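You operate a simulated robot arm through the tools that you are given. There is no shell and no other tool. Be economical: measure what you need, move in short steps, check, and stop when the job is done.

The job below is to be done with a simulated robot arm. You get a single attempt, and the scene is never put back.

## Task
Start the hood, then brush glue over the board on the joining jig.
Fine: fan on and flap open before the pot is opened; lid and brush go back; leave the hood running. Set down upright: glue brush.

Only the result counts: the job must be done as asked and must still hold three seconds after the hand-in. Knocking over, shifting, dropping, spilling or breaking anything else fails it. A push-on lid holds only when it is set on centred and level and pressed home; a screw cap is set on level and turned clockwise until tight.

## Robot
A 7-joint arm with a two-finger gripper, on a carriage that runs on a rail from [243, 1] to [-1537, -5] (x, y) and turns from -172 to 161 degrees about z. Base frame: it is fixed where the carriage stands at the start and does not move with it; the origin is on the floor, on the carriage's upright axis, x ahead of it, y to its left, z up. Readings come in mm, degrees, newtons and seconds.
With the tool pointing down near the work surface it reaches from about 120 to 680 mm from the robot's upright axis, wherever it stands. Its first joint turns from -166.0 to 166.0 degrees. Places, roughly: flap lever [1000, -100, 1300]; glue hood [1100, 0, 1600]; glue hood fan switch [800, 0, 1100]; glue line main switch [800, 100, 1100]. Payload 2.45 kg.
Tool frame: the origin (TCP) is the grasp point; the fingertips stand 23 mm ahead of it; z points along the fingers, y is the line along which they close. Largest opening 72 mm; the body of the gripper starts 40 mm behind the TCP.
Orientation is that of the tool frame in the base frame, as a unit quaternion [w, x, y, z]. With the fingers straight down and closing along the base's y, the tool's x points along the base's -x, its y along +y and its z along -z.

## Interface
- The arm moves only by the tool move_arm. Its argument "moves" is a list that holds one entry, the list of rows, each a list of 7 numbers: the gripper command, from -1 (fully open) to 1 (shut), values between in proportion, then the shift along the base's x, y, z in units of 50 mm (1.0 is 50 mm), then the turn, a rotation vector about the base's x, y, z in units of 6 degrees (1.0 is 6 degrees). In form: [[[gripper, x, y, z, ax, ay, az], ...]]. A call has 1 to 12 rows; each row shifts and turns the commanded pose from where the row before left it. A call with a number of a shift or a turn outside -1 to 1 is refused whole. Rows are played at 5 a second. More than 50 mm and 8.6 degrees between two rows, or a gripper value outside its range, and nothing of the call is played. A pose out of reach is approached as far as the arm can. The call stops where the force on the tool passes 40 N (or 10 N more than at its start, if that is more) or the arm is blocked; 0.2 s more then pass. The fingers move at their own pace (about 72 mm/s each) and stop on an object; they squeeze with about 34 N. The grip force told is the motor's: it shows also when the fingers shut on nothing. Time passes only in rows, and 0.2 s behind the last, so rows that do not move let the fingers close. It gives the time, the measured TCP pose, the force on the tool (base axes), the opening and the grip force at its end, in the units of the frame above (readings bear some noise), with the torque about the TCP (base axes, N m) and any sound that the robot's microphone picked up.
- Cameras (640 x 400 px; columns grow to the right, rows downward): "scene" is now at [25.3, 153.3, 1523.1]; the picture's right is [-0.36, -0.93, 0.00], its down [-0.40, 0.15, -0.90] and it looks along [0.84, -0.32, -0.43] (base axes); focal length 255 px, centre (320, 200). "wrist" rides on the gripper at [77, 17, -66] in the tool frame; the picture's right is [-0.22, 0.98, 0.00], its down [-0.56, -0.12, -0.82] and it looks along [-0.80, -0.18, 0.57] (tool axes); focal length 234 px, centre (320, 200).
- capture(camera): a new picture of that camera. No time passes.
- raise_lower(by): slides the trunk up (or, below 0, down) by that many mm; the arm and the scene camera ride with it, the base frame stays. It gives what a move gives, with no picture.
- steer(legs): drives the robot by 1 to 6 legs, each [ahead, left, turn to the left] in mm, mm and degrees, along the robot's own axes; the way and the turn of a leg run together, so that a leg with both is an arc; at most 1500 mm and 180 degrees a leg. The arm and the cameras ride along, it lands a little off, and it stops where it bumps. It keeps to its track: a leg is cut to what the track allows. It gives what a move gives.
- aim_head(pan, tilt): turns the head with the scene camera to pan (to the left, within 155 degrees either way) and tilt (down, from -29 to 69), counted from straight ahead of the robot. It gives what a move gives.
- locate(camera, pixels): for up to 12 pixels [column, row] of the newest picture of that camera ("zoom" is the newest enlarged one), the place [x, y, z] in the base frame of the surface seen there, good to about 2 mm. No time passes.
- inspect(camera, box): a new picture of the part [left, top, right, bottom] of that camera's present view, enlarged. No time passes.
- close_job(): hands the job in; it is judged then, once.

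Work in short steps. Measure before you move; look again where a grasp or a placing could have gone wrong, and mend it. You have 80 turns and 48 pictures in all, those below and enlarged ones among them. Open the gripper and draw the arm clear of the work before you hand the job in, unless the task says otherwise; then end with one line.

The tools are called by a JSON object that holds its "name" and its "arguments". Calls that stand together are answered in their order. move_arm: Moves the arm, as the interface text tells. Its arguments: {"type":"object","properties":{"moves":{"type":"array","items":{"type":"array","items":{"type":"array","items":{"type":"number"}}}}},"required":["moves"]} The other tools are called the same way: raise_lower (by) slides the trunk up or down; steer (legs) drives the base; aim_head (pan, tilt) turns the head that bears the scene camera; capture (camera) takes a picture; locate (camera, pixels) gives the place of the surface under pixels of a picture; inspect (camera, box) takes an enlarged picture of a part of a camera's view; close_job () hands the job in.

At the start:

```text
clock: 0.0
position: [496.9, -12.8, 1000.0]
tool_rot: [-0.001, 0.0, 1.0, 0.0]
ft_force: [-1.0, -0.2, 0.5]
moment: [-0.01, 0.0, 0.0]
opening: 71.8
gripper_force: 0.0
trunk travel left (down, up): [-500.0, 90.0]
robot x, y, heading: [-0.5, -3.0, 0.2]
head pan, tilt: [-21.0, 25.4]
```

scene: 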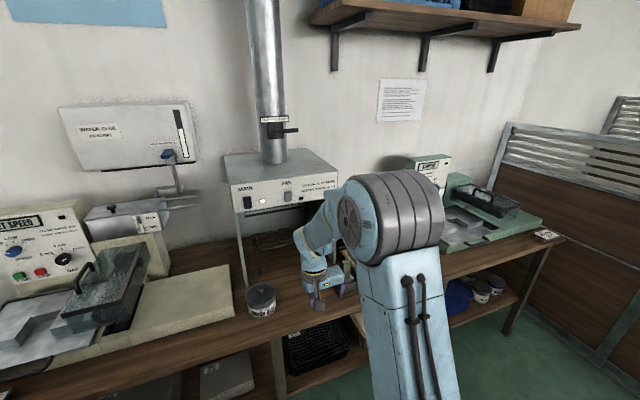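
wrist: 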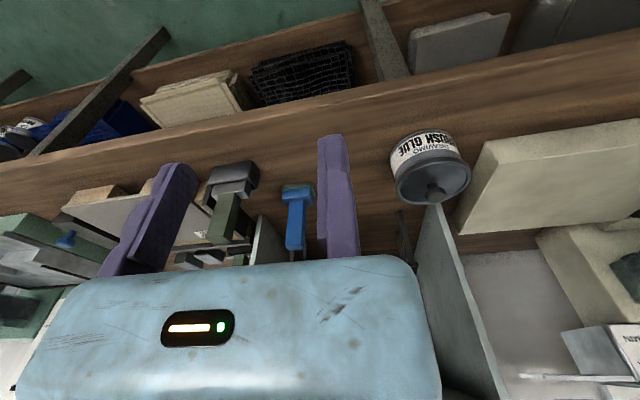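

The arm blocks part of the view; I look closer at the hood panel (around 285,190) and the wall panel on the scene camera.

{"name": "inspect", "arguments": {"camera": "scene", "box": [210, 90, 370, 220]}}

{"name": "inspect", "arguments": {"camera": "wrist", "box": [140, 110, 500, 290]}}

```text
3.08 times, centred on (290, 155) of scene
```

zoom: 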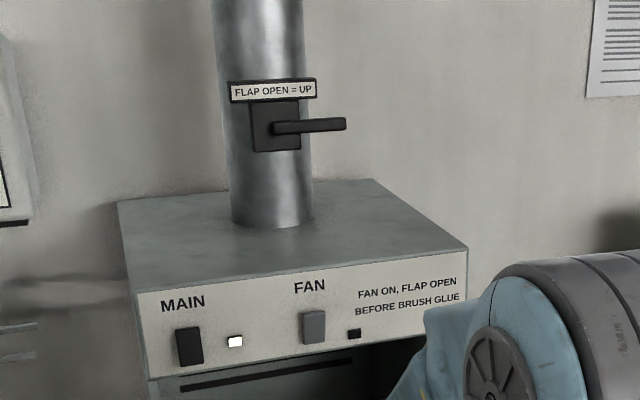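

```text
1.78 times, centred on (320, 200) of wrist
```

zoom: 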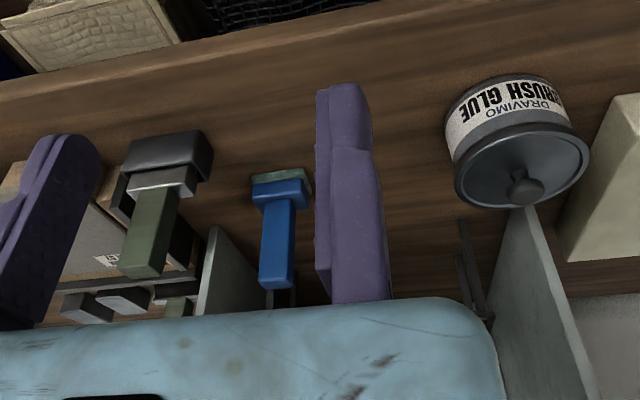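

Fan lamp is dark, lever horizontal (closed = not up). I locate the panel features and pot in scene pixels, and tools in the wrist zoom.

{"name": "locate", "arguments": {"camera": "scene", "pixels": [[247, 202], [288, 196], [262, 201], [301, 198], [274, 131], [284, 131], [297, 130], [262, 287], [262, 310], [230, 160], [335, 178], [310, 165]]}}

{"name": "locate", "arguments": {"camera": "zoom", "pixels": [[525, 186], [520, 150], [279, 250], [281, 200], [345, 100], [345, 200], [150, 250], [170, 155], [210, 300], [500, 260], [390, 350], [40, 200]]}}

```text
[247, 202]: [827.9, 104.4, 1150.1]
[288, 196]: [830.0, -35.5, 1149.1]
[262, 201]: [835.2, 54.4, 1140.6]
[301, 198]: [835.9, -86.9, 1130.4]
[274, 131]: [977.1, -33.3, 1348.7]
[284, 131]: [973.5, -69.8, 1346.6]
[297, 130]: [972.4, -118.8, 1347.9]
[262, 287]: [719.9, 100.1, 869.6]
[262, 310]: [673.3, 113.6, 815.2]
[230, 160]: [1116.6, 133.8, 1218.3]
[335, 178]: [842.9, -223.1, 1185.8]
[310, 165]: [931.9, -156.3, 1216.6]
```

```text
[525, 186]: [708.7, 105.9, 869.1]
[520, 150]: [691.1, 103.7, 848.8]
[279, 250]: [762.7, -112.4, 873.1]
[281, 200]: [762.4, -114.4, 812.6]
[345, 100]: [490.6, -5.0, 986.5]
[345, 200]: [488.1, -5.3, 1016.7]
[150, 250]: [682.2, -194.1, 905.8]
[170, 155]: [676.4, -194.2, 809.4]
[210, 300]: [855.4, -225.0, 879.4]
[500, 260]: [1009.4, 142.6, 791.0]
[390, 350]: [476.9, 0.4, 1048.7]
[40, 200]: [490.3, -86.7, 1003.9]
```

The arm hides the middle of the bench; I draw it aside to the right and back for a clear view.

{"name": "move_arm", "arguments": {"moves": [[[-1, -0.6, -1, 0.3, 0, 0, 0], [-1, -0.6, -1, 0.3, 0, 0, 0], [-1, -0.6, -1, 0.3, 0, 0, 0], [-1, -0.6, -1, 0.3, 0, 0, 0], [-1, -0.6, -1, 0, 0, 0, 0], [-1, -0.6, -1, 0, 0, 0, 0], [-1, -0.6, -1, 0, 0, 0, 0]]]}}

{"name": "aim_head", "arguments": {"pan": -5, "tilt": 35}}

{"name": "capture", "arguments": {"camera": "scene"}}

```text
refused: row 1 steps farther than a row can; nothing moved
```

```text
clock: 0.8
position: [497.5, -13.2, 1000.6]
tool_rot: [0.0, 0.001, 1.0, 0.0]
ft_force: [0.5, 0.4, 0.4]
moment: [0.01, 0.0, -0.01]
opening: 72.1
gripper_force: 0.1
trunk travel left (down, up): [-500.0, 90.0]
robot x, y, heading: [-2.4, -1.3, 0.3]
head pan, tilt: [-5.0, 35.0]
```

```text
43 pictures are left
```

scene: 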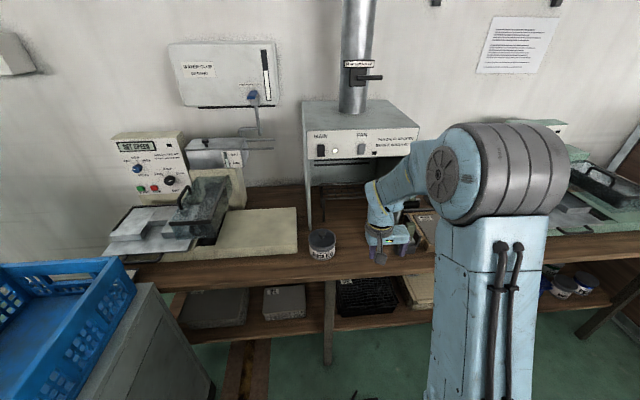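

Row length is limited to 50 mm in total, so I use smaller rows and move the arm aside.

{"name": "move_arm", "arguments": {"moves": [[[-1, -0.6, -0.7, 0.3, 0, 0, 0], [-1, -0.6, -0.7, 0.3, 0, 0, 0], [-1, -0.6, -0.7, 0.3, 0, 0, 0], [-1, -0.6, -0.7, 0.3, 0, 0, 0], [-1, -0.5, -0.8, 0, 0, 0, 0], [-1, -0.5, -0.8, 0, 0, 0, 0], [-1, -0.5, -0.8, 0, 0, 0, 0], [-1, -0.5, -0.8, 0, 0, 0, 0]]]}}

{"name": "capture", "arguments": {"camera": "scene"}}

```text
clock: 2.6
position: [278.2, -312.4, 1061.0]
tool_rot: [0.0, 0.0, 1.0, -0.001]
ft_force: [-0.2, 0.5, -0.3]
moment: [0.03, -0.04, 0.01]
opening: 71.9
gripper_force: 0.1
trunk travel left (down, up): [-500.0, 90.0]
robot x, y, heading: [0.3, -1.6, -0.0]
head pan, tilt: [-5.0, 35.0]
```

```text
42 pictures are left
```

scene: 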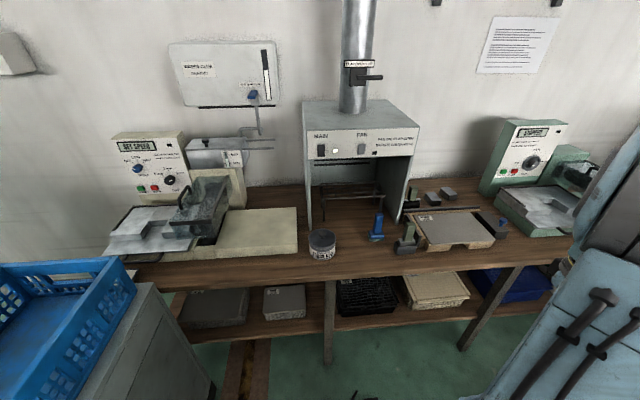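

Now clear. I zoom on the bench region around the jig, and on the hood panel and lever.

{"name": "inspect", "arguments": {"camera": "scene", "box": [295, 170, 535, 270]}}

{"name": "locate", "arguments": {"camera": "zoom", "pixels": [[360, 200], [520, 270], [420, 200], [450, 195], [400, 350], [520, 340], [460, 260], [372, 275], [380, 250], [285, 250], [286, 275], [360, 255]]}}

{"name": "inspect", "arguments": {"camera": "scene", "box": [290, 50, 430, 160]}}

```text
2.67 times, centred on (415, 220) of scene
```

zoom: 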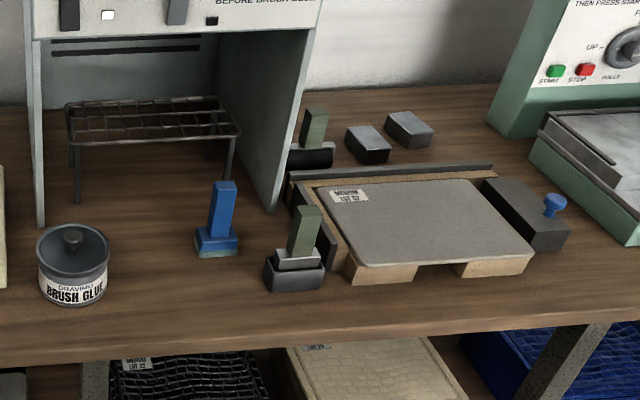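

```text
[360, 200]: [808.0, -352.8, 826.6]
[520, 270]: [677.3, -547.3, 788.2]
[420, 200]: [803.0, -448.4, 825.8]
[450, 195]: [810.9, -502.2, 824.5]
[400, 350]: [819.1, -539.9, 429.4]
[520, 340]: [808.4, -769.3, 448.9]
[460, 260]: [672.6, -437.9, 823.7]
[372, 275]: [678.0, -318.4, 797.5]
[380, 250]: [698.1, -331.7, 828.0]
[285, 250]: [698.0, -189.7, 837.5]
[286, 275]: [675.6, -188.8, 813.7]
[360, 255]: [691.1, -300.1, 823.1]
```

```text
3.64 times, centred on (360, 105) of scene
```

zoom: 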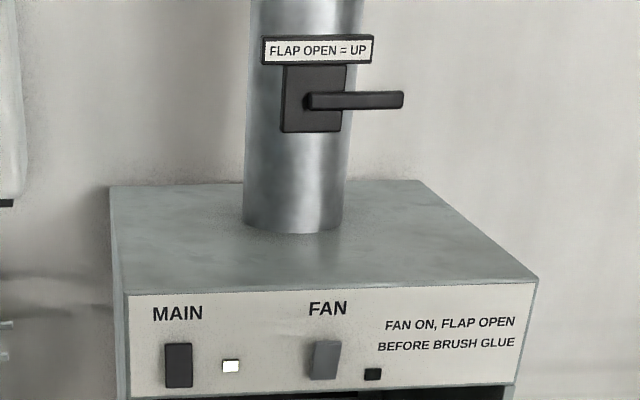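

I need to tell which tool is the glue brush: blue (375,228) or olive ones (408,240), (415,220). Zooming in.

{"name": "inspect", "arguments": {"camera": "scene", "box": [365, 200, 445, 260]}}

{"name": "locate", "arguments": {"camera": "zoom", "pixels": [[95, 100], [98, 150], [72, 195], [100, 235], [330, 235], [345, 175], [320, 305], [330, 340], [372, 70], [370, 110], [580, 105], [500, 110]]}}

{"name": "inspect", "arguments": {"camera": "scene", "box": [300, 130, 400, 165]}}

{"name": "locate", "arguments": {"camera": "zoom", "pixels": [[120, 150], [120, 130], [120, 170], [224, 147], [399, 105], [399, 125], [399, 145], [399, 165], [474, 165], [440, 150]]}}

```text
6.67 times, centred on (405, 230) of scene
```

zoom: 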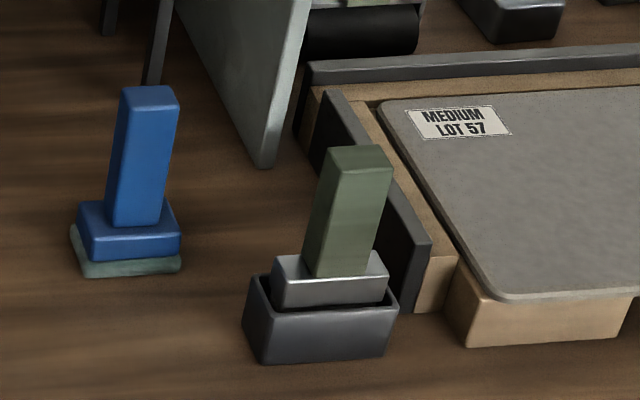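

```text
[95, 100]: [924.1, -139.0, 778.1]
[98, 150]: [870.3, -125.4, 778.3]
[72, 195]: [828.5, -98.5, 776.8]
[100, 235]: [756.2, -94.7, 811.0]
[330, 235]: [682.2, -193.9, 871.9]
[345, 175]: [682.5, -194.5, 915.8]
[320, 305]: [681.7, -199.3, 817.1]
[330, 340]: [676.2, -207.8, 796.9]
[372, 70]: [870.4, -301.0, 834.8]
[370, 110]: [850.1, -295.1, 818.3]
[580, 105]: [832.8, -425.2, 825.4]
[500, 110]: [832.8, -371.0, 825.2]
```

```text
6.40 times, centred on (350, 148) of scene
```

zoom: 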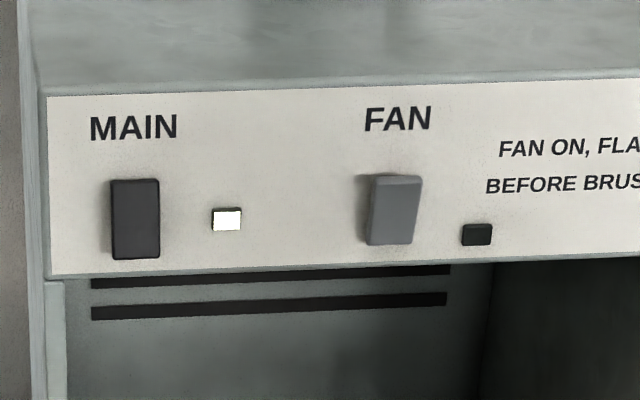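

```text
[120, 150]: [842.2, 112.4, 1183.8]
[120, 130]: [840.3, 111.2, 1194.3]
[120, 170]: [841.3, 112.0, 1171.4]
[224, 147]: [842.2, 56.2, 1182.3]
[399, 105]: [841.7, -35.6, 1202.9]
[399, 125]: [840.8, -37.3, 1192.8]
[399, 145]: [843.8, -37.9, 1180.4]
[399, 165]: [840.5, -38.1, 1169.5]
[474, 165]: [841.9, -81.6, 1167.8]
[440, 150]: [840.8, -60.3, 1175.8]
```

The olive-handled tool with a ferrule sits in a dark stand (glue brush); blue is a pad applicator, the far one a roller. MAIN lamp lit, FAN dark. I locate the rocker precisely and drive the carriage forward so the hood is in reach.

{"name": "locate", "arguments": {"camera": "zoom", "pixels": [[397, 185], [397, 200], [395, 215], [393, 232], [392, 240], [136, 190], [136, 215], [136, 250], [350, 215], [440, 215]]}}

{"name": "steer", "arguments": {"legs": [[200, 0, 0]]}}

{"name": "move_arm", "arguments": {"moves": [[[1, 0, 0.4, 0.2, 0, -1, 0], [1, 0, 0.4, 0.2, 0, -1, 0], [1, 0, 0.4, 0.2, 0, -1, 0], [1, 0, 0.4, 0.2, 0, -1, 0], [1, 0, 0.4, 0.2, 0, -1, 0], [1, 0, 0.4, 0.2, 0, -1, 0], [1, 0, 0.4, 0, 0, -1, 0], [1, 0, 0.4, 0, 0, -1, 0], [1, 0, 0.4, 0, 0, -1, 0], [1, 0, 0.4, 0, 0, -1, 0]]]}}

```text
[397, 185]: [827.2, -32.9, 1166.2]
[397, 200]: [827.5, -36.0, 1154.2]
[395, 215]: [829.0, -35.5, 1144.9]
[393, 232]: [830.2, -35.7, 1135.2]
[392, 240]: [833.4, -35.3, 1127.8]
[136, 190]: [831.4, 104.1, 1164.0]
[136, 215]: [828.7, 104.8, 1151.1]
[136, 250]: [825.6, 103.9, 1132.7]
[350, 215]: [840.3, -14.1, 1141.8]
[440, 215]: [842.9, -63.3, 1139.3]
```

```text
clock: 4.2
position: [474.8, -312.6, 1059.6]
tool_rot: [0.0, 0.002, 1.0, 0.0]
ft_force: [-0.6, -0.2, -0.4]
moment: [0.01, 0.03, -0.01]
opening: 71.9
gripper_force: 0.0
trunk travel left (down, up): [-500.0, 90.0]
robot x, y, heading: [197.7, -0.8, 0.0]
head pan, tilt: [-5.0, 35.0]
```

```text
clock: 6.4
position: [492.6, -143.6, 1168.7]
tool_rot: [0.499, 0.001, 0.866, 0.001]
ft_force: [-0.7, 0.5, 0.4]
moment: [0.01, -0.02, -0.02]
opening: 0.0
gripper_force: 28.7
out of reach, approached as far as the arm can: row 8, 9, 10
trunk travel left (down, up): [-500.0, 90.0]
robot x, y, heading: [195.5, -1.0, -0.2]
head pan, tilt: [-5.0, 35.0]
```

MAIN (on) has its bottom out, FAN has its top out, so I press FAN's top (z≈1160, y≈-35). I finish turning the tool while moving forward.

{"name": "move_arm", "arguments": {"moves": [[[1, 0.5, 0.4, 0, 0, 0, 0], [1, 0.5, 0.4, 0, 0, -1, 0], [1, 0.5, 0.4, 0, 0, -1, 0], [1, 0.5, 0.2, 0, 0, -1, 0], [1, 0.5, 0, 0, 0, -1, 0], [1, 0.5, 0, 0, 0, -1, 0], [1, 0, 0, 0, 0, 0, 0]]]}}

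```text
clock: 8.0
position: [658.5, -85.9, 1199.1]
tool_rot: [0.707, 0.002, 0.707, 0.001]
ft_force: [0.3, -0.2, -1.1]
moment: [0.01, 0.0, -0.01]
opening: 0.1
gripper_force: 28.7
out of reach, approached as far as the arm can: row 2, 3, 4
trunk travel left (down, up): [-500.0, 90.0]
robot x, y, heading: [199.2, -2.8, -0.1]
head pan, tilt: [-5.0, 35.0]
```

Tool now faces forward. I move to stand off in front of the FAN rocker's top (TCP x≈785, y -35, z 1160).

{"name": "move_arm", "arguments": {"moves": [[[1, 0.65, 0.35, -0.26, 0, 0, 0], [1, 0.65, 0.35, -0.26, 0, 0, 0], [1, 0.65, 0.31, -0.26, 0, 0, 0], [1, 0.5, 0, 0, 0, 0, 0], [1, 0, 0, 0, 0, 0, 0]]]}}

```text
clock: 9.2
position: [781.6, -36.8, 1162.2]
tool_rot: [0.707, 0.001, 0.707, 0.002]
ft_force: [-0.1, -0.1, -0.2]
moment: [0.02, 0.04, 0.01]
opening: 0.0
gripper_force: 28.0
trunk travel left (down, up): [-500.0, 90.0]
robot x, y, heading: [197.0, 1.8, -0.3]
head pan, tilt: [-5.0, 35.0]
```

Standing off 22 mm. I press in small steps (tip contact near TCP x 804).

{"name": "move_arm", "arguments": {"moves": [[[1, 0.3, 0, -0.04, 0, 0, 0], [1, 0.12, 0, 0, 0, 0, 0], [1, 0.08, 0, 0, 0, 0, 0], [1, 0.08, 0, 0, 0, 0, 0], [1, 0, 0, 0, 0, 0, 0]]]}}

{"name": "inspect", "arguments": {"camera": "scene", "box": [300, 130, 400, 165]}}

```text
clock: 10.4
position: [806.9, -35.0, 1159.9]
tool_rot: [0.708, 0.0, 0.706, 0.002]
ft_force: [-32.6, -1.4, 1.7]
moment: [-0.04, 0.19, 0.05]
opening: 5.8
gripper_force: 28.6
trunk travel left (down, up): [-500.0, 90.0]
robot x, y, heading: [194.2, 1.6, 0.1]
head pan, tilt: [-5.0, 35.0]
```

```text
6.40 times, centred on (350, 148) of scene
```

zoom: 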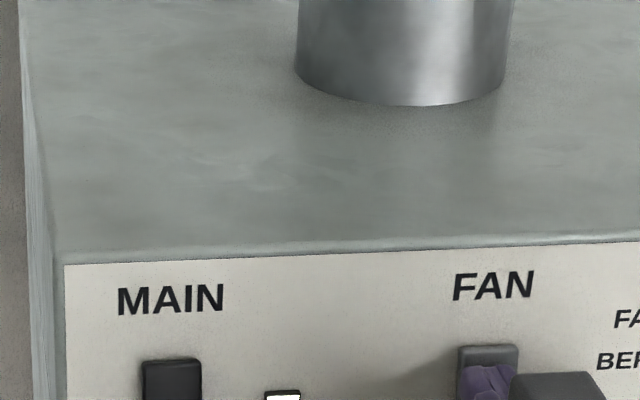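

Force 33 N felt; I back off and check whether the rocker moved and the lamp lit.

{"name": "move_arm", "arguments": {"moves": [[[1, -0.5, 0, 0, 0, 0, 0], [1, -0.8, -0.3, -0.3, 0, 0, 0], [1, -0.3, -0.6, -0.6, 0, 0, 0], [1, 0, 0, 0, 0, 0, 0]]]}}

{"name": "capture", "arguments": {"camera": "scene"}}

```text
clock: 11.4
position: [731.1, -77.6, 1111.3]
tool_rot: [0.707, 0.002, 0.707, 0.001]
ft_force: [1.1, 0.2, 0.5]
moment: [0.03, -0.02, 0.01]
opening: 0.2
gripper_force: 28.5
trunk travel left (down, up): [-500.0, 90.0]
robot x, y, heading: [198.6, 5.1, 0.0]
head pan, tilt: [-5.0, 35.0]
```

```text
36 pictures are left
```

scene: 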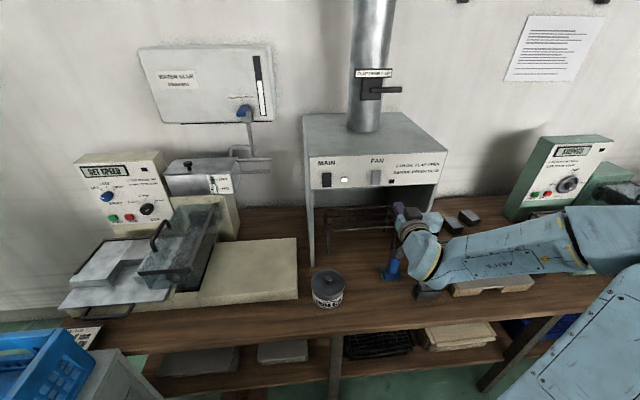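

{"name": "inspect", "arguments": {"camera": "scene", "box": [310, 150, 420, 195]}}

{"name": "locate", "arguments": {"camera": "zoom", "pixels": [[388, 130], [386, 155], [384, 180], [384, 200], [100, 150], [100, 200]]}}

```text
5.82 times, centred on (365, 172) of scene
```

zoom: 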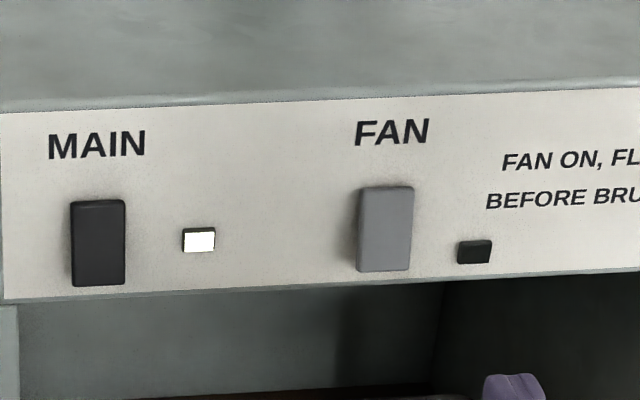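

```text
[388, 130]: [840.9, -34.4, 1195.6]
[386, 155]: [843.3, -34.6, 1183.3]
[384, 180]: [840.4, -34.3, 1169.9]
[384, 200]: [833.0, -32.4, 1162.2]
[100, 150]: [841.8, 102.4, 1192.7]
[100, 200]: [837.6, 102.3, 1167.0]
```

Rocker shape seems changed yet the lamp is dark. I measure both rockers and look again after a short wait.

{"name": "locate", "arguments": {"camera": "zoom", "pixels": [[386, 195], [386, 210], [386, 230], [386, 250], [386, 265], [98, 205], [98, 220], [98, 240], [98, 260], [98, 280]]}}

{"name": "move_arm", "arguments": {"moves": [[[1, 0, 0, 0, 0, 0, 0], [1, 0, 0, 0, 0, 0, 0], [1, 0, 0, 0, 0, 0, 0], [1, 0, 0, 0, 0, 0, 0], [1, 0, 0, 0, 0, 0, 0]]]}}

{"name": "inspect", "arguments": {"camera": "scene", "box": [310, 160, 410, 195]}}

```text
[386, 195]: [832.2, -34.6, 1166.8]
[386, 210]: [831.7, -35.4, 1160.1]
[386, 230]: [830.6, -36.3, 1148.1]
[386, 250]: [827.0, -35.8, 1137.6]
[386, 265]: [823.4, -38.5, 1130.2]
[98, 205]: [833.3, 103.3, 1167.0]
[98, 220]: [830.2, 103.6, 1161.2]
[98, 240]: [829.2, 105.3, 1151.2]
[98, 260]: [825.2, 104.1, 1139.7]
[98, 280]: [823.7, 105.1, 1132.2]
```

```text
clock: 12.6
position: [730.5, -77.5, 1111.7]
tool_rot: [0.707, 0.001, 0.707, 0.002]
ft_force: [0.7, -0.8, -0.2]
moment: [0.05, 0.01, -0.03]
opening: 0.0
gripper_force: 28.5
trunk travel left (down, up): [-500.0, 90.0]
robot x, y, heading: [195.3, -3.3, -0.1]
head pan, tilt: [-5.0, 35.0]
```

```text
6.40 times, centred on (360, 178) of scene
```

zoom: 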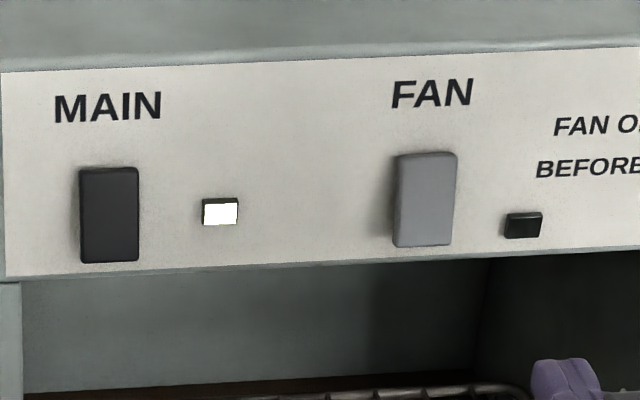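

Rocker is latched like MAIN; the lamp may be interlocked with the flap. I locate the lever (scene ≈ 370–402, 90) and its mount.

{"name": "inspect", "arguments": {"camera": "scene", "box": [340, 60, 420, 110]}}

{"name": "locate", "arguments": {"camera": "zoom", "pixels": [[240, 245], [280, 240], [330, 236], [400, 232], [490, 230], [490, 218], [490, 248], [400, 250], [200, 190], [220, 310], [180, 290], [320, 290]]}}

```text
8.00 times, centred on (380, 85) of scene
```

zoom: 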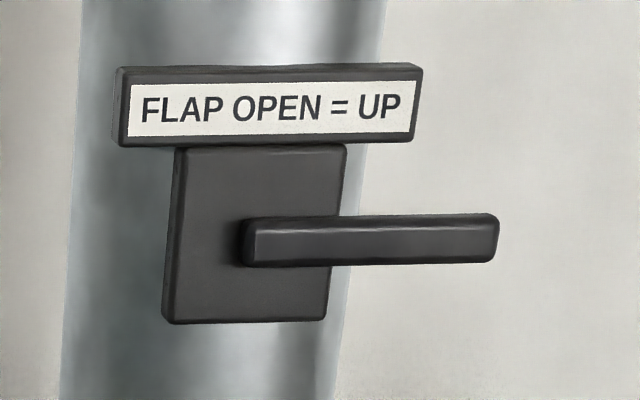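

```text
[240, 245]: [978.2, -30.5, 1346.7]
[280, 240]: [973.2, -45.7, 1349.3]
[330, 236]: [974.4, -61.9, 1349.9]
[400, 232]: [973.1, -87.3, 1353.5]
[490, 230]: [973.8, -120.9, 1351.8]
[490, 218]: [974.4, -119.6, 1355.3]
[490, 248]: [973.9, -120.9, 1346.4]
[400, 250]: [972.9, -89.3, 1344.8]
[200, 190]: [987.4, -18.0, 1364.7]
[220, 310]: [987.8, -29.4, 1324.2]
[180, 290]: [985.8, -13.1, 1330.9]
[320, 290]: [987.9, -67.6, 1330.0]
```

I check the sign's depth, and raise the trunk and move a bit ahead for reach; tip stays ~45 mm clear of the panel.

{"name": "locate", "arguments": {"camera": "zoom", "pixels": [[400, 110], [415, 75], [410, 135], [130, 80], [130, 135], [270, 70], [270, 135], [350, 180]]}}

{"name": "raise_lower", "arguments": {"by": 90}}

{"name": "steer", "arguments": {"legs": [[40, 0, 0]]}}

```text
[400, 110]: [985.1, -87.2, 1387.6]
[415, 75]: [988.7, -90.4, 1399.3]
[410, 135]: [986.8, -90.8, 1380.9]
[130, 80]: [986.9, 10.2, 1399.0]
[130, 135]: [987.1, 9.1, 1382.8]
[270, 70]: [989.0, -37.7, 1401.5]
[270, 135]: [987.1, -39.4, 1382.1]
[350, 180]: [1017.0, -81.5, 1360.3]
```

```text
clock: 13.8
position: [731.2, -76.7, 1200.4]
tool_rot: [0.707, 0.002, 0.707, 0.001]
ft_force: [-1.1, -0.7, -0.3]
moment: [0.0, 0.0, -0.02]
opening: 0.0
gripper_force: 28.3
trunk travel left (down, up): [-590.0, 0.0]
robot x, y, heading: [198.6, 2.4, -0.3]
head pan, tilt: [-5.0, 35.0]
```

```text
clock: 14.7
position: [773.1, -77.9, 1201.4]
tool_rot: [0.707, 0.002, 0.707, 0.001]
ft_force: [-0.8, 0.4, -0.5]
moment: [0.01, -0.04, 0.0]
opening: 0.1
gripper_force: 28.8
trunk travel left (down, up): [-590.0, 0.0]
robot x, y, heading: [239.0, -0.9, -0.2]
head pan, tilt: [-5.0, 35.0]
```

Climb to z≈1311 at y≈-105, then forward to x≈957 (tip under the lever).

{"name": "move_arm", "arguments": {"moves": [[[1, 0, -0.18, 0.73, 0, 0, 0], [1, 0, -0.18, 0.73, 0, 0, 0], [1, 0, -0.18, 0.73, 0, 0, 0], [1, 0.92, 0, 0, 0, 0, 0], [1, 0.92, 0, 0, 0, 0, 0], [1, 0.92, 0, 0, 0, 0, 0], [1, 0.7, 0, 0, 0, 0, 0], [1, 0, 0, 0, 0, 0, 0]]]}}

```text
clock: 16.2
position: [901.8, -106.4, 1312.8]
tool_rot: [0.704, 0.001, 0.71, 0.002]
ft_force: [-24.0, -3.7, 10.1]
moment: [-0.26, 2.84, 0.54]
opening: 0.1
gripper_force: 28.1
trunk travel left (down, up): [-590.0, 0.0]
robot x, y, heading: [237.2, 4.0, -0.2]
head pan, tilt: [-5.0, 35.0]
stopped in row 7: the force on the tool passed its limit at 161 N (the readings are from after the stop); the commanded pose is now the measured one
```

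Blocked, likely the wrist camera (below the tool) touching the hood's front edge. I back off and roll the tool so the camera is to the side.

{"name": "move_arm", "arguments": {"moves": [[[1, -0.9, 0, 0, 0, 0, 0], [1, -0.9, 0, 0, 0, 0, 0], [1, -0.9, 0, 0, 0, 0, 0], [1, 0, 0, 0, -1, 0, 0], [1, 0, 0, 0, -1, 0, 0], [1, 0, 0, 0, -1, 0, 0], [1, 0, 0, 0, -1, 0, 0], [1, 0, 0, 0, -1, 0, 0], [1, 0, 0, 0, -1, 0, 0], [1, 0, 0, 0, -1, 0, 0]]]}}

{"name": "capture", "arguments": {"camera": "scene"}}

```text
clock: 18.4
position: [771.6, -105.7, 1309.9]
tool_rot: [0.657, -0.252, 0.664, -0.252]
ft_force: [0.2, -0.2, 0.9]
moment: [0.02, 0.01, 0.01]
opening: 0.0
gripper_force: 28.2
trunk travel left (down, up): [-590.0, 0.0]
robot x, y, heading: [236.0, -1.3, -0.2]
head pan, tilt: [-5.0, 35.0]
```

```text
32 pictures are left
```

scene: 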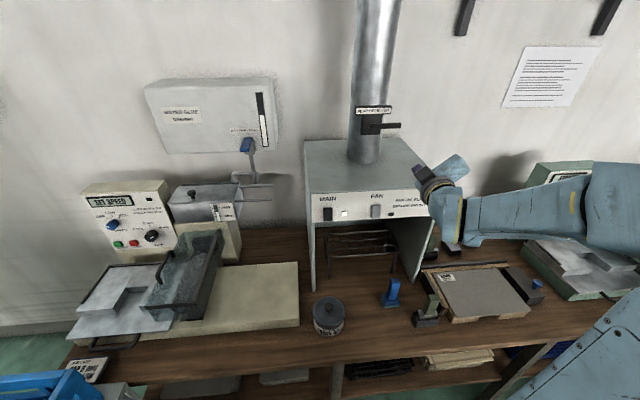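

Hood is unmoved. I finish the roll (8 more rows).

{"name": "move_arm", "arguments": {"moves": [[[1, 0, 0, 0.2, -1, 0, 0], [1, 0, 0, 0.2, -1, 0, 0], [1, 0, 0, 0, -1, 0, 0], [1, 0, 0, 0, -1, 0, 0], [1, 0, 0, 0, -1, 0, 0], [1, 0, 0, 0, -1, 0, 0], [1, 0, 0, 0, -1, 0, 0], [1, 0, 0, 0, -1, 0, 0], [1, 0, 0, 0, 0, 0, 0]]]}}

```text
clock: 20.4
position: [770.9, -105.6, 1331.4]
tool_rot: [0.498, -0.497, 0.504, -0.501]
ft_force: [-0.4, -0.5, 0.2]
moment: [-0.02, -0.02, 0.04]
opening: 0.1
gripper_force: 28.0
trunk travel left (down, up): [-590.0, 0.0]
robot x, y, heading: [240.1, 1.8, -0.3]
head pan, tilt: [-5.0, 35.0]
```

Camera now on the right side. Advance to x≈957 at z≈1322, just under the lever.

{"name": "move_arm", "arguments": {"moves": [[[1, 0, 0, -0.2, 0, 0, 0], [1, 0.93, 0, 0, 0, 0, 0], [1, 0.93, 0, 0, 0, 0, 0], [1, 0.93, 0, 0, 0, 0, 0], [1, 0.93, 0, 0, 0, 0, 0], [1, 0, 0, 0, 0, 0, 0]]]}}

```text
clock: 21.8
position: [957.3, -103.9, 1318.4]
tool_rot: [0.498, -0.497, 0.505, -0.5]
ft_force: [0.6, -0.3, -1.2]
moment: [-0.02, 0.0, 0.01]
opening: 0.2
gripper_force: 28.9
trunk travel left (down, up): [-590.0, 0.0]
robot x, y, heading: [240.9, 1.2, -0.2]
head pan, tilt: [-5.0, 35.0]
```

In place. Now swing the lever up along its arc.

{"name": "move_arm", "arguments": {"moves": [[[1, 0, 0, 0.26, 0, 0, 0], [1, 0, -0.04, 0.38, 0, 0, 0], [1, 0, 0.04, 0.32, 0, 0, 0], [1, 0, 0.14, 0.34, 0, 0, 0], [1, 0, 0.2, 0.26, 0, 0, 0], [1, 0, 0.28, 0.22, 0, 0, 0], [1, 0, 0.32, 0.16, 0, 0, 0], [1, 0, 0.1, 0.02, 0, 0, 0], [1, 0, 0, 0, 0, 0, 0]]]}}

{"name": "inspect", "arguments": {"camera": "scene", "box": [310, 80, 450, 225]}}

```text
clock: 23.8
position: [958.7, -57.1, 1417.9]
tool_rot: [0.498, -0.495, 0.506, -0.501]
ft_force: [-2.6, -12.1, -3.5]
moment: [-0.1, 0.12, -0.2]
opening: 6.0
gripper_force: 28.3
trunk travel left (down, up): [-590.0, 0.0]
robot x, y, heading: [238.7, 0.5, -0.4]
head pan, tilt: [-5.0, 35.0]
```

```text
2.76 times, centred on (380, 152) of scene
```

zoom: 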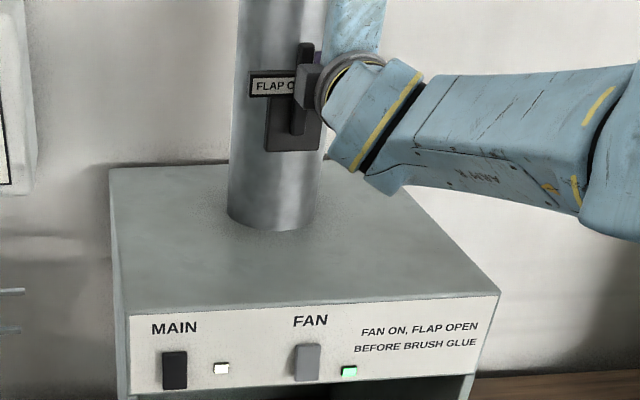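

The FAN lamp is green and the lever is vertical. I withdraw the tool: slightly right, then back.

{"name": "move_arm", "arguments": {"moves": [[[1, 0, -0.3, 0, 0, 0, 0], [1, -0.9, 0, 0, 0, 0, 0], [1, -0.9, 0, 0, 0, 0, 0], [1, -0.9, 0, 0, 0, 0, 0], [1, -0.9, 0, 0, 0, 0, 0], [1, -0.9, -0.3, 0, 0, 0, 0], [1, -0.5, -0.6, 0, 0, 0, 0], [1, 0, 0, 0, 0, 0, 0]]]}}

{"name": "capture", "arguments": {"camera": "scene"}}

```text
clock: 25.6
position: [706.4, -115.5, 1419.2]
tool_rot: [0.499, -0.496, 0.504, -0.501]
ft_force: [-1.0, -0.9, 0.9]
moment: [0.0, -0.03, 0.12]
opening: 0.0
gripper_force: 28.0
trunk travel left (down, up): [-590.0, 0.0]
robot x, y, heading: [236.9, 3.8, -0.4]
head pan, tilt: [-5.0, 35.0]
```

```text
30 pictures are left
```

scene: 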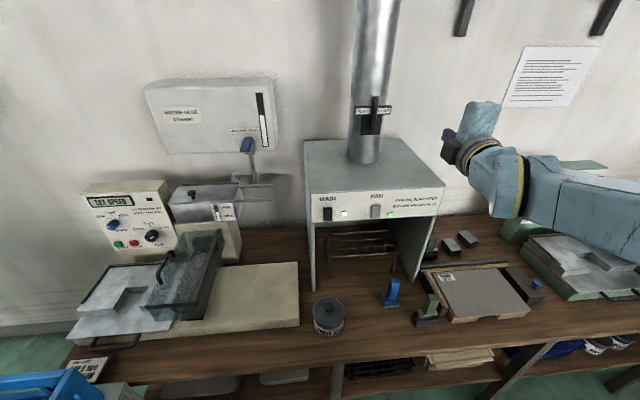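

Fan lamp green, lever up. Now I study the pot (328,315) and brush stand (428,310) closely.

{"name": "inspect", "arguments": {"camera": "scene", "box": [300, 285, 364, 345]}}

{"name": "locate", "arguments": {"camera": "zoom", "pixels": [[295, 112], [300, 145], [215, 130], [390, 140], [290, 85], [300, 215], [305, 235], [300, 335], [205, 190], [400, 190], [330, 120], [260, 120]]}}

{"name": "inspect", "arguments": {"camera": "scene", "box": [395, 280, 465, 340]}}

{"name": "locate", "arguments": {"camera": "zoom", "pixels": [[355, 95], [330, 95], [385, 95], [357, 115], [345, 78], [340, 245], [405, 255], [262, 255], [330, 310], [350, 225], [300, 225], [395, 225]]}}

```text
6.67 times, centred on (332, 315) of scene
```

zoom: 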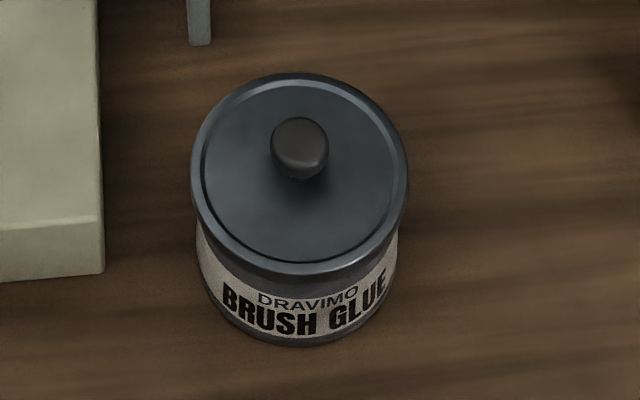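

```text
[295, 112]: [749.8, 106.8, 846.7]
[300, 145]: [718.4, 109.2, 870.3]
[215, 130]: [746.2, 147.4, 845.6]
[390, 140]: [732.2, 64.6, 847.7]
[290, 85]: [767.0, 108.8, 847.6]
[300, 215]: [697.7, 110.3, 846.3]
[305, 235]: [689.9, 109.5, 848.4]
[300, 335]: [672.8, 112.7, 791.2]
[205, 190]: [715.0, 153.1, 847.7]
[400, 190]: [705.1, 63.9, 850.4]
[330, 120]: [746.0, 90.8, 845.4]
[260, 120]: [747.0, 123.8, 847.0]
```

```text
6.67 times, centred on (430, 310) of scene
```

zoom: 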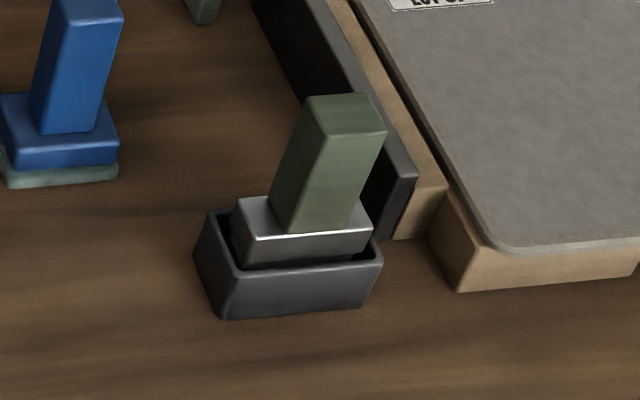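

```text
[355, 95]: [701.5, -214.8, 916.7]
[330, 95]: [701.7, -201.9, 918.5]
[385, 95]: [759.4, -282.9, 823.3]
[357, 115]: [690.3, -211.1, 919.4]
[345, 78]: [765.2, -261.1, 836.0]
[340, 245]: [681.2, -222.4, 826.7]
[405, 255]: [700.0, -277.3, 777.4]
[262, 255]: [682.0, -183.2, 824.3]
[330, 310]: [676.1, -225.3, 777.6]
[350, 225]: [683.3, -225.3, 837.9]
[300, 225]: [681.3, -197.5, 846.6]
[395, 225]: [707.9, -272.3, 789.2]
```

Lid: centre ≈ (722,108), knob Ø≈25, top z≈871. Brush in stand near (690,-207). I lower the trunk and turn the tool to point down while moving back and down.

{"name": "raise_lower", "arguments": {"by": -90}}

{"name": "move_arm", "arguments": {"moves": [[[1, -0.4, 0.4, -0.3, 0, 1, 0], [1, -0.4, 0.4, -0.3, 0, 1, 0], [1, -0.4, 0.4, -0.3, 0, 1, 0], [1, -0.4, 0.4, -0.3, 0, 1, 0], [1, -0.2, 0.4, -0.3, 0, 1, 0], [1, -0.2, 0.4, -0.3, 0, 1, 0], [1, 0, 0.4, -0.3, 0, 1, 0], [1, 0, 0.4, -0.3, 0, 1, 0], [1, 0, 0.4, -0.3, 0, 1, 0], [1, 0, 0.4, -0.3, 0, 1, 0], [1, 0, 0, -0.3, 0, 1, 0], [1, 0, 0, -0.3, 0, 1, 0]]]}}

```text
clock: 26.8
position: [709.8, -114.9, 1328.9]
tool_rot: [0.499, -0.496, 0.504, -0.501]
ft_force: [0.0, 0.2, 1.0]
moment: [-0.02, -0.02, 0.01]
opening: 0.1
gripper_force: 29.0
trunk travel left (down, up): [-500.0, 90.0]
robot x, y, heading: [236.9, 2.4, -0.5]
head pan, tilt: [-5.0, 35.0]
```

```text
clock: 29.4
position: [606.9, 85.2, 1148.0]
tool_rot: [0.106, -0.697, 0.701, -0.112]
ft_force: [-0.2, 0.4, -0.4]
moment: [0.01, 0.0, -0.01]
opening: 0.0
gripper_force: 29.1
trunk travel left (down, up): [-500.0, 90.0]
robot x, y, heading: [241.6, -0.9, -0.4]
head pan, tilt: [-5.0, 35.0]
```

Finish the turn to straight down, open, and come nearer above the pot for a wrist view.

{"name": "move_arm", "arguments": {"moves": [[[-1, 0.5, 0.1, -0.5, 0, 1, 0], [-1, 0.5, 0.1, -0.5, 0, 1, 0], [-1, 0.5, 0.1, -0.5, 0, 1, 0], [-1, 0.5, 0, -0.8, 0, 0, 0], [-1, 0.4, 0, -0.6, 0, 0, 0], [-1, 0, 0, 0, 0, 0, 0]]]}}

{"name": "capture", "arguments": {"camera": "wrist"}}

```text
clock: 30.8
position: [728.4, 100.8, 1004.4]
tool_rot: [-0.004, -0.705, 0.71, -0.004]
ft_force: [0.2, -0.3, 0.3]
moment: [0.01, 0.0, -0.01]
opening: 72.0
gripper_force: 0.1
trunk travel left (down, up): [-500.0, 90.0]
robot x, y, heading: [236.8, 1.6, -0.2]
head pan, tilt: [-5.0, 35.0]
```

```text
27 pictures are left
```

wrist: 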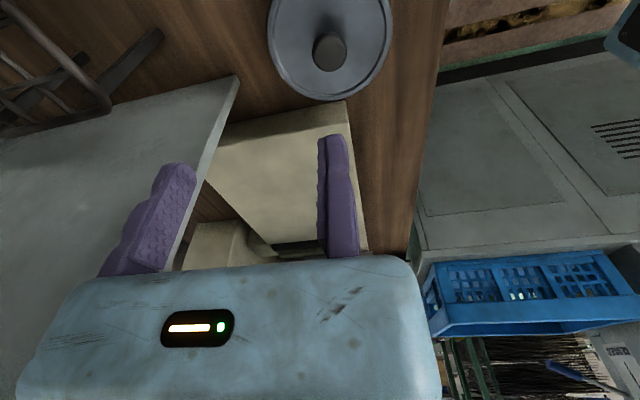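

Knob visible at (330,52). I locate knob sides and lid rim.

{"name": "locate", "arguments": {"camera": "wrist", "pixels": [[330, 52], [330, 42], [318, 50], [342, 50], [330, 60], [275, 60], [385, 55], [330, 95], [330, 5], [289, 80], [372, 80]]}}

```text
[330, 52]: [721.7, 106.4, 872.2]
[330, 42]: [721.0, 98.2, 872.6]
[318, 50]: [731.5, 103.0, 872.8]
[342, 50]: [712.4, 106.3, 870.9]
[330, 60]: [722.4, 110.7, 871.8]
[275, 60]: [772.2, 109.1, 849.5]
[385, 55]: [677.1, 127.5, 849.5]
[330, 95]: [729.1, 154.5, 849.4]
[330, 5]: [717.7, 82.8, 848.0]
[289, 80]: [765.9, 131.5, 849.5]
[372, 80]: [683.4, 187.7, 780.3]
```

Knob ≈ (722,107), lid top 848.5. I descend so the tips stop ~2 mm above the lid (TCP z≈874) and close on the knob.

{"name": "move_arm", "arguments": {"moves": [[[-1, -0.12, 0.13, -0.8, 0, 0, 0], [-1, 0, 0, -0.9, 0, 0, 0], [-1, 0, 0, -0.7, 0, 0, 0], [-1, 0, 0, -0.2, 0, 0, 0], [-1, 0, 0, 0, 0, 0, 0], [1, 0, 0, 0, 0, 0, 0], [1, 0, 0, 0, 0, 0, 0], [1, 0, 0, 0, 0, 0, 0]]]}}

```text
clock: 31.7
position: [720.6, 106.9, 895.2]
tool_rot: [-0.001, -0.705, 0.71, -0.005]
ft_force: [-9.9, -4.5, 21.2]
moment: [-0.07, 0.33, -0.01]
opening: 72.0
gripper_force: 0.1
trunk travel left (down, up): [-500.0, 90.0]
robot x, y, heading: [237.1, 0.9, -0.6]
head pan, tilt: [-5.0, 35.0]
stopped in row 4: the force on the tool passed its limit at 97 N (the readings are from after the stop); the commanded pose is now the measured one
```

Unexpected contact with tips at z≈872; I look before anything else.

{"name": "inspect", "arguments": {"camera": "scene", "box": [260, 180, 420, 360]}}

{"name": "capture", "arguments": {"camera": "wrist"}}

```text
2.22 times, centred on (340, 270) of scene
```

zoom: 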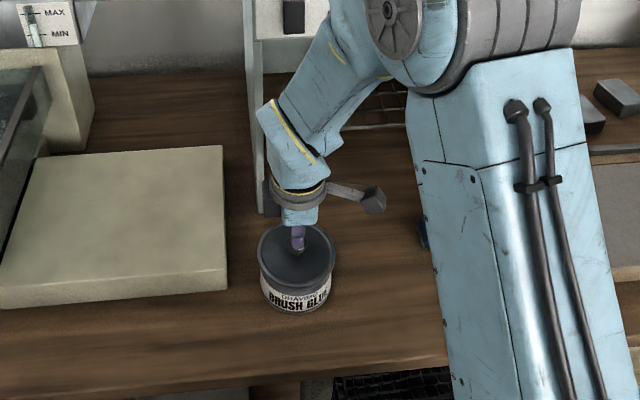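

```text
25 pictures are left
```

wrist: 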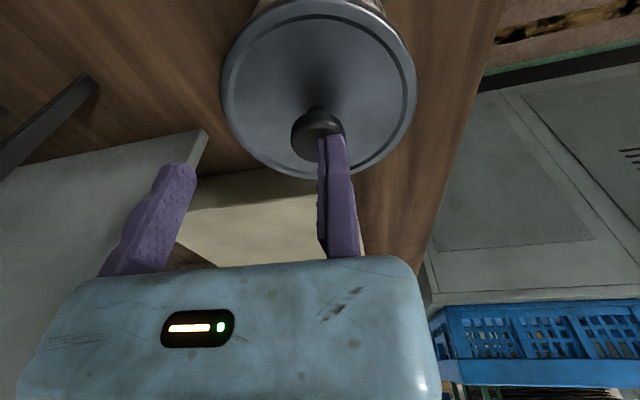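

The right finger sits on the knob: the open fingers appear off-centre from the reported TCP. I raise 35 mm and measure finger places.

{"name": "move_arm", "arguments": {"moves": [[[-1, 0, 0, 0.7, 0, 0, 0], [-1, 0, 0, 0, 0, 0, 0]]]}}

{"name": "capture", "arguments": {"camera": "wrist"}}

{"name": "locate", "arguments": {"camera": "wrist", "pixels": [[332, 145], [322, 160], [345, 160], [323, 200], [350, 230], [180, 172], [190, 178], [180, 210], [160, 180], [318, 98], [330, 200], [300, 85]]}}

```text
clock: 32.3
position: [723.3, 108.1, 927.7]
tool_rot: [-0.002, -0.704, 0.71, -0.004]
ft_force: [-0.2, -0.3, 0.3]
moment: [0.01, -0.01, 0.0]
opening: 71.8
gripper_force: 0.1
trunk travel left (down, up): [-500.0, 90.0]
robot x, y, heading: [236.1, 1.3, -0.3]
head pan, tilt: [-5.0, 35.0]
```

```text
24 pictures are left
```

wrist: 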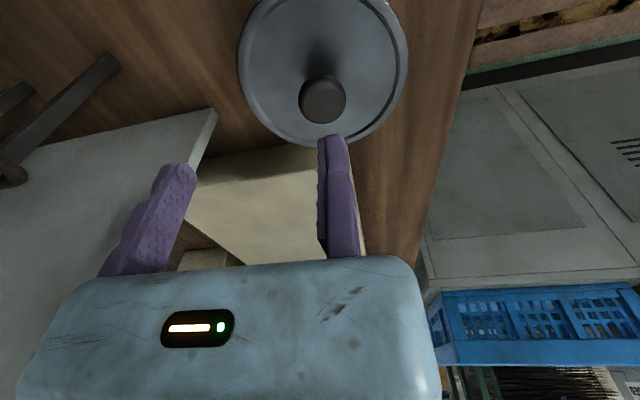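

```text
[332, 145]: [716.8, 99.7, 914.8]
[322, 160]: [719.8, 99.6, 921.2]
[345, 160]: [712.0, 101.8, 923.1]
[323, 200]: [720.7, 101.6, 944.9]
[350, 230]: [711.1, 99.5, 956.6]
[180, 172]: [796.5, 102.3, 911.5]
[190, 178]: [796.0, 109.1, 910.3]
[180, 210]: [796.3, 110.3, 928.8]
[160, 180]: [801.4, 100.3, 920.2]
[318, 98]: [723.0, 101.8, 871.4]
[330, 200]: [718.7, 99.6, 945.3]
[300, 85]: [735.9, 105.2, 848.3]
```

Inner faces at x≈721 and ≈795 while TCP x=723: one finger seems fixed at the TCP line. I close in the air and look which finger moves.

{"name": "move_arm", "arguments": {"moves": [[[0.3, 0, 0, 0.3, 0, 0, 0], [0.3, 0, 0, 0, 0, 0, 0], [0.3, 0, 0, 0, 0, 0, 0]]]}}

{"name": "capture", "arguments": {"camera": "wrist"}}

{"name": "locate", "arguments": {"camera": "wrist", "pixels": [[332, 145], [322, 160], [345, 160], [323, 200], [240, 165], [250, 172], [255, 200], [260, 180], [270, 190], [280, 190], [300, 190]]}}

```text
clock: 33.1
position: [722.7, 107.8, 943.9]
tool_rot: [-0.002, -0.705, 0.709, -0.004]
ft_force: [-0.2, -0.1, 0.2]
moment: [0.0, -0.03, -0.02]
opening: 25.3
gripper_force: 0.0
trunk travel left (down, up): [-500.0, 90.0]
robot x, y, heading: [235.3, -0.2, -0.2]
head pan, tilt: [-5.0, 35.0]
```

```text
23 pictures are left
```

wrist: 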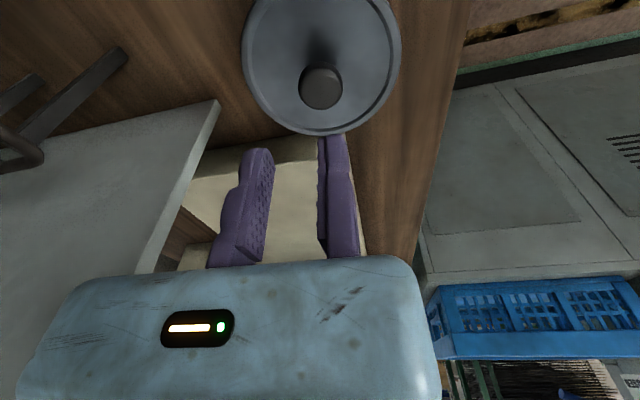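

```text
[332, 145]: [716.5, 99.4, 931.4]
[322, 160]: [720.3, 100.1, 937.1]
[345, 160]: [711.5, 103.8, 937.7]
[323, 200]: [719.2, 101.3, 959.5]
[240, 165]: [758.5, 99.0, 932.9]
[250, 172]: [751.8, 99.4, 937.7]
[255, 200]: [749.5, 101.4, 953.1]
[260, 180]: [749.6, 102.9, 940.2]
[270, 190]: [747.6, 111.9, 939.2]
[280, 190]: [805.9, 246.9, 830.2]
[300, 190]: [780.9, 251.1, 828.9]
```

Confirmed: the +y-tool finger is fixed (face ≈2 mm beyond TCP), only the other moves. I shift so the fixed face is just beside the knob (TCP x≈708), half-open, and descend to z≈874.

{"name": "move_arm", "arguments": {"moves": [[[-0.1, -0.29, 0, 0, 0, 0, 0], [-0.1, 0, 0, -0.7, 0, 0, 0], [-0.1, 0, 0, -0.5, 0, 0, 0], [-0.1, 0, 0, -0.18, 0, 0, 0], [-0.1, 0, 0, 0, 0, 0, 0]]]}}

{"name": "inspect", "arguments": {"camera": "wrist", "box": [200, 80, 440, 270]}}

```text
clock: 34.3
position: [707.6, 108.0, 874.4]
tool_rot: [-0.001, -0.705, 0.709, -0.004]
ft_force: [-0.1, -0.7, -0.5]
moment: [-0.01, -0.02, 0.01]
opening: 39.7
gripper_force: 0.0
trunk travel left (down, up): [-500.0, 90.0]
robot x, y, heading: [239.7, 1.0, -0.4]
head pan, tilt: [-5.0, 35.0]
```

```text
2.11 times, centred on (320, 175) of wrist
```

zoom: 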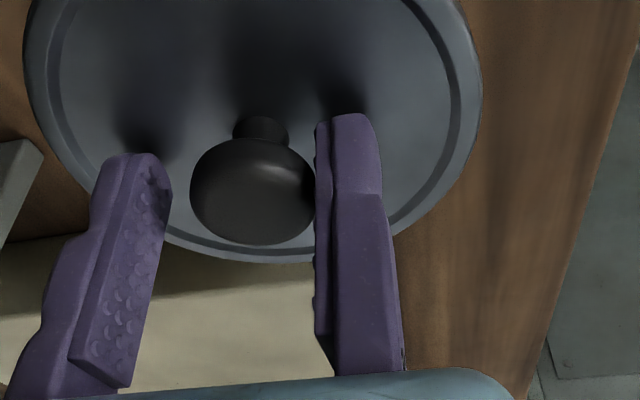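

The knob is between the fingers with the fixed one almost touching. I close and then lift gently.

{"name": "move_arm", "arguments": {"moves": [[[0.4, 0.02, 0, 0, 0, 0, 0], [1, 0, 0, 0, 0, 0, 0], [1, 0, 0, 0, 0, 0, 0]]]}}

{"name": "move_arm", "arguments": {"moves": [[[1, 0, 0, 0.1, 0, 0, 0], [1, 0, 0, 0.1, 0, 0, 0], [1, 0, 0, 0.1, 0, 0, 0], [1, 0, 0, 0.1, 0, 0, 0], [1, 0, 0, 0, 0, 0, 0]]]}}

{"name": "inspect", "arguments": {"camera": "scene", "box": [280, 260, 380, 345]}}

```text
clock: 35.1
position: [710.2, 107.7, 874.6]
tool_rot: [-0.002, -0.705, 0.709, -0.004]
ft_force: [4.2, -0.6, -2.0]
moment: [-0.03, -0.03, 0.03]
opening: 24.1
gripper_force: 34.0
trunk travel left (down, up): [-500.0, 90.0]
robot x, y, heading: [236.9, -2.3, 0.1]
head pan, tilt: [-5.0, 35.0]
heard: snap
```

```text
clock: 36.3
position: [708.0, 105.9, 895.8]
tool_rot: [-0.002, -0.705, 0.709, -0.004]
ft_force: [0.2, -0.2, -0.2]
moment: [-0.03, -0.04, -0.02]
opening: 23.7
gripper_force: 34.8
trunk travel left (down, up): [-500.0, 90.0]
robot x, y, heading: [239.3, 4.0, -0.1]
head pan, tilt: [-5.0, 35.0]
```

```text
4.71 times, centred on (330, 302) of scene
```

zoom: 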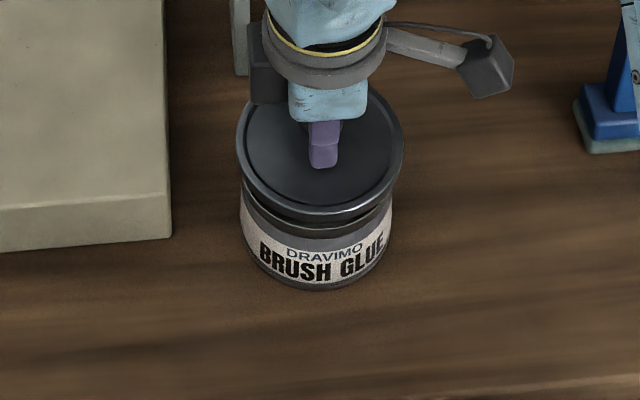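

"Snap" heard and the lid is lifted off. I raise it and carry it to free bench at about (700,0).

{"name": "move_arm", "arguments": {"moves": [[[1, 0, 0, 0.8, 0, 0, 0], [1, 0, 0, 0.7, 0, 0, 0], [1, -0.1, -0.9, 0, 0, 0, 0], [1, -0.1, -0.9, 0, 0, 0, 0], [1, -0.15, -0.32, -0.4, 0, 0, 0], [1, 0, 0, -0.9, 0, 0, 0], [1, 0, 0, -0.7, 0, 0, 0], [1, 0, 0, 0, 0, 0, 0]]]}}

{"name": "capture", "arguments": {"camera": "scene"}}

```text
clock: 38.1
position: [692.1, -0.3, 869.8]
tool_rot: [-0.002, -0.704, 0.71, -0.004]
ft_force: [0.0, -0.4, -0.8]
moment: [0.02, 0.0, -0.01]
opening: 23.8
gripper_force: 33.8
trunk travel left (down, up): [-500.0, 90.0]
robot x, y, heading: [239.3, 3.0, -0.1]
head pan, tilt: [-5.0, 35.0]
```

```text
20 pictures are left
```

scene: 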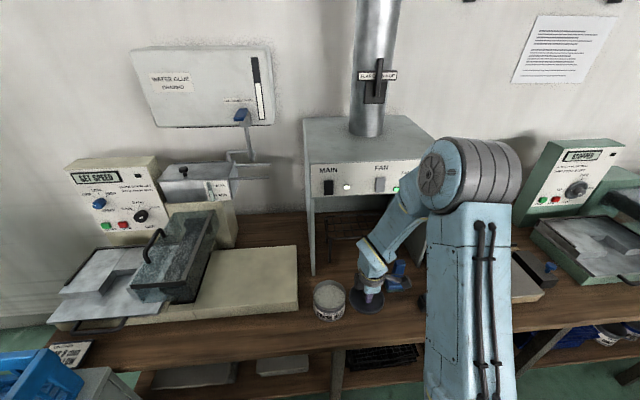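

Pot is open. I measure the glue surface/rim and lower the lid to the bench in small steps near contact.

{"name": "locate", "arguments": {"camera": "scene", "pixels": [[328, 296], [328, 290], [328, 303], [322, 296], [336, 296], [328, 282], [328, 310], [314, 293], [343, 293]]}}

{"name": "move_arm", "arguments": {"moves": [[[1, 0, 0, -0.5, 0, 0, 0], [1, 0, 0, -0.2, 0, 0, 0], [1, 0, 0, -0.08, 0, 0, 0], [1, 0, 0, -0.08, 0, 0, 0], [1, 0, 0, 0, 0, 0, 0]]]}}

```text
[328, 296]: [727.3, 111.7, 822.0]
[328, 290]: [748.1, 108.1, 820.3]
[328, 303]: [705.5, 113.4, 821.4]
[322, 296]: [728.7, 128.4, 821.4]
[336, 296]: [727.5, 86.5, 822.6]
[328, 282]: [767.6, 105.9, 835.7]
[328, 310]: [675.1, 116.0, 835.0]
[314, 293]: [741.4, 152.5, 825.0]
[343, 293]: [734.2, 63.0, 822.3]
```

```text
clock: 39.3
position: [692.4, 0.2, 826.7]
tool_rot: [-0.002, -0.705, 0.709, -0.004]
ft_force: [0.0, 0.1, -0.2]
moment: [-0.01, 0.03, 0.0]
opening: 23.9
gripper_force: 34.3
trunk travel left (down, up): [-500.0, 90.0]
robot x, y, heading: [235.4, 4.8, -0.1]
head pan, tilt: [-5.0, 35.0]
```

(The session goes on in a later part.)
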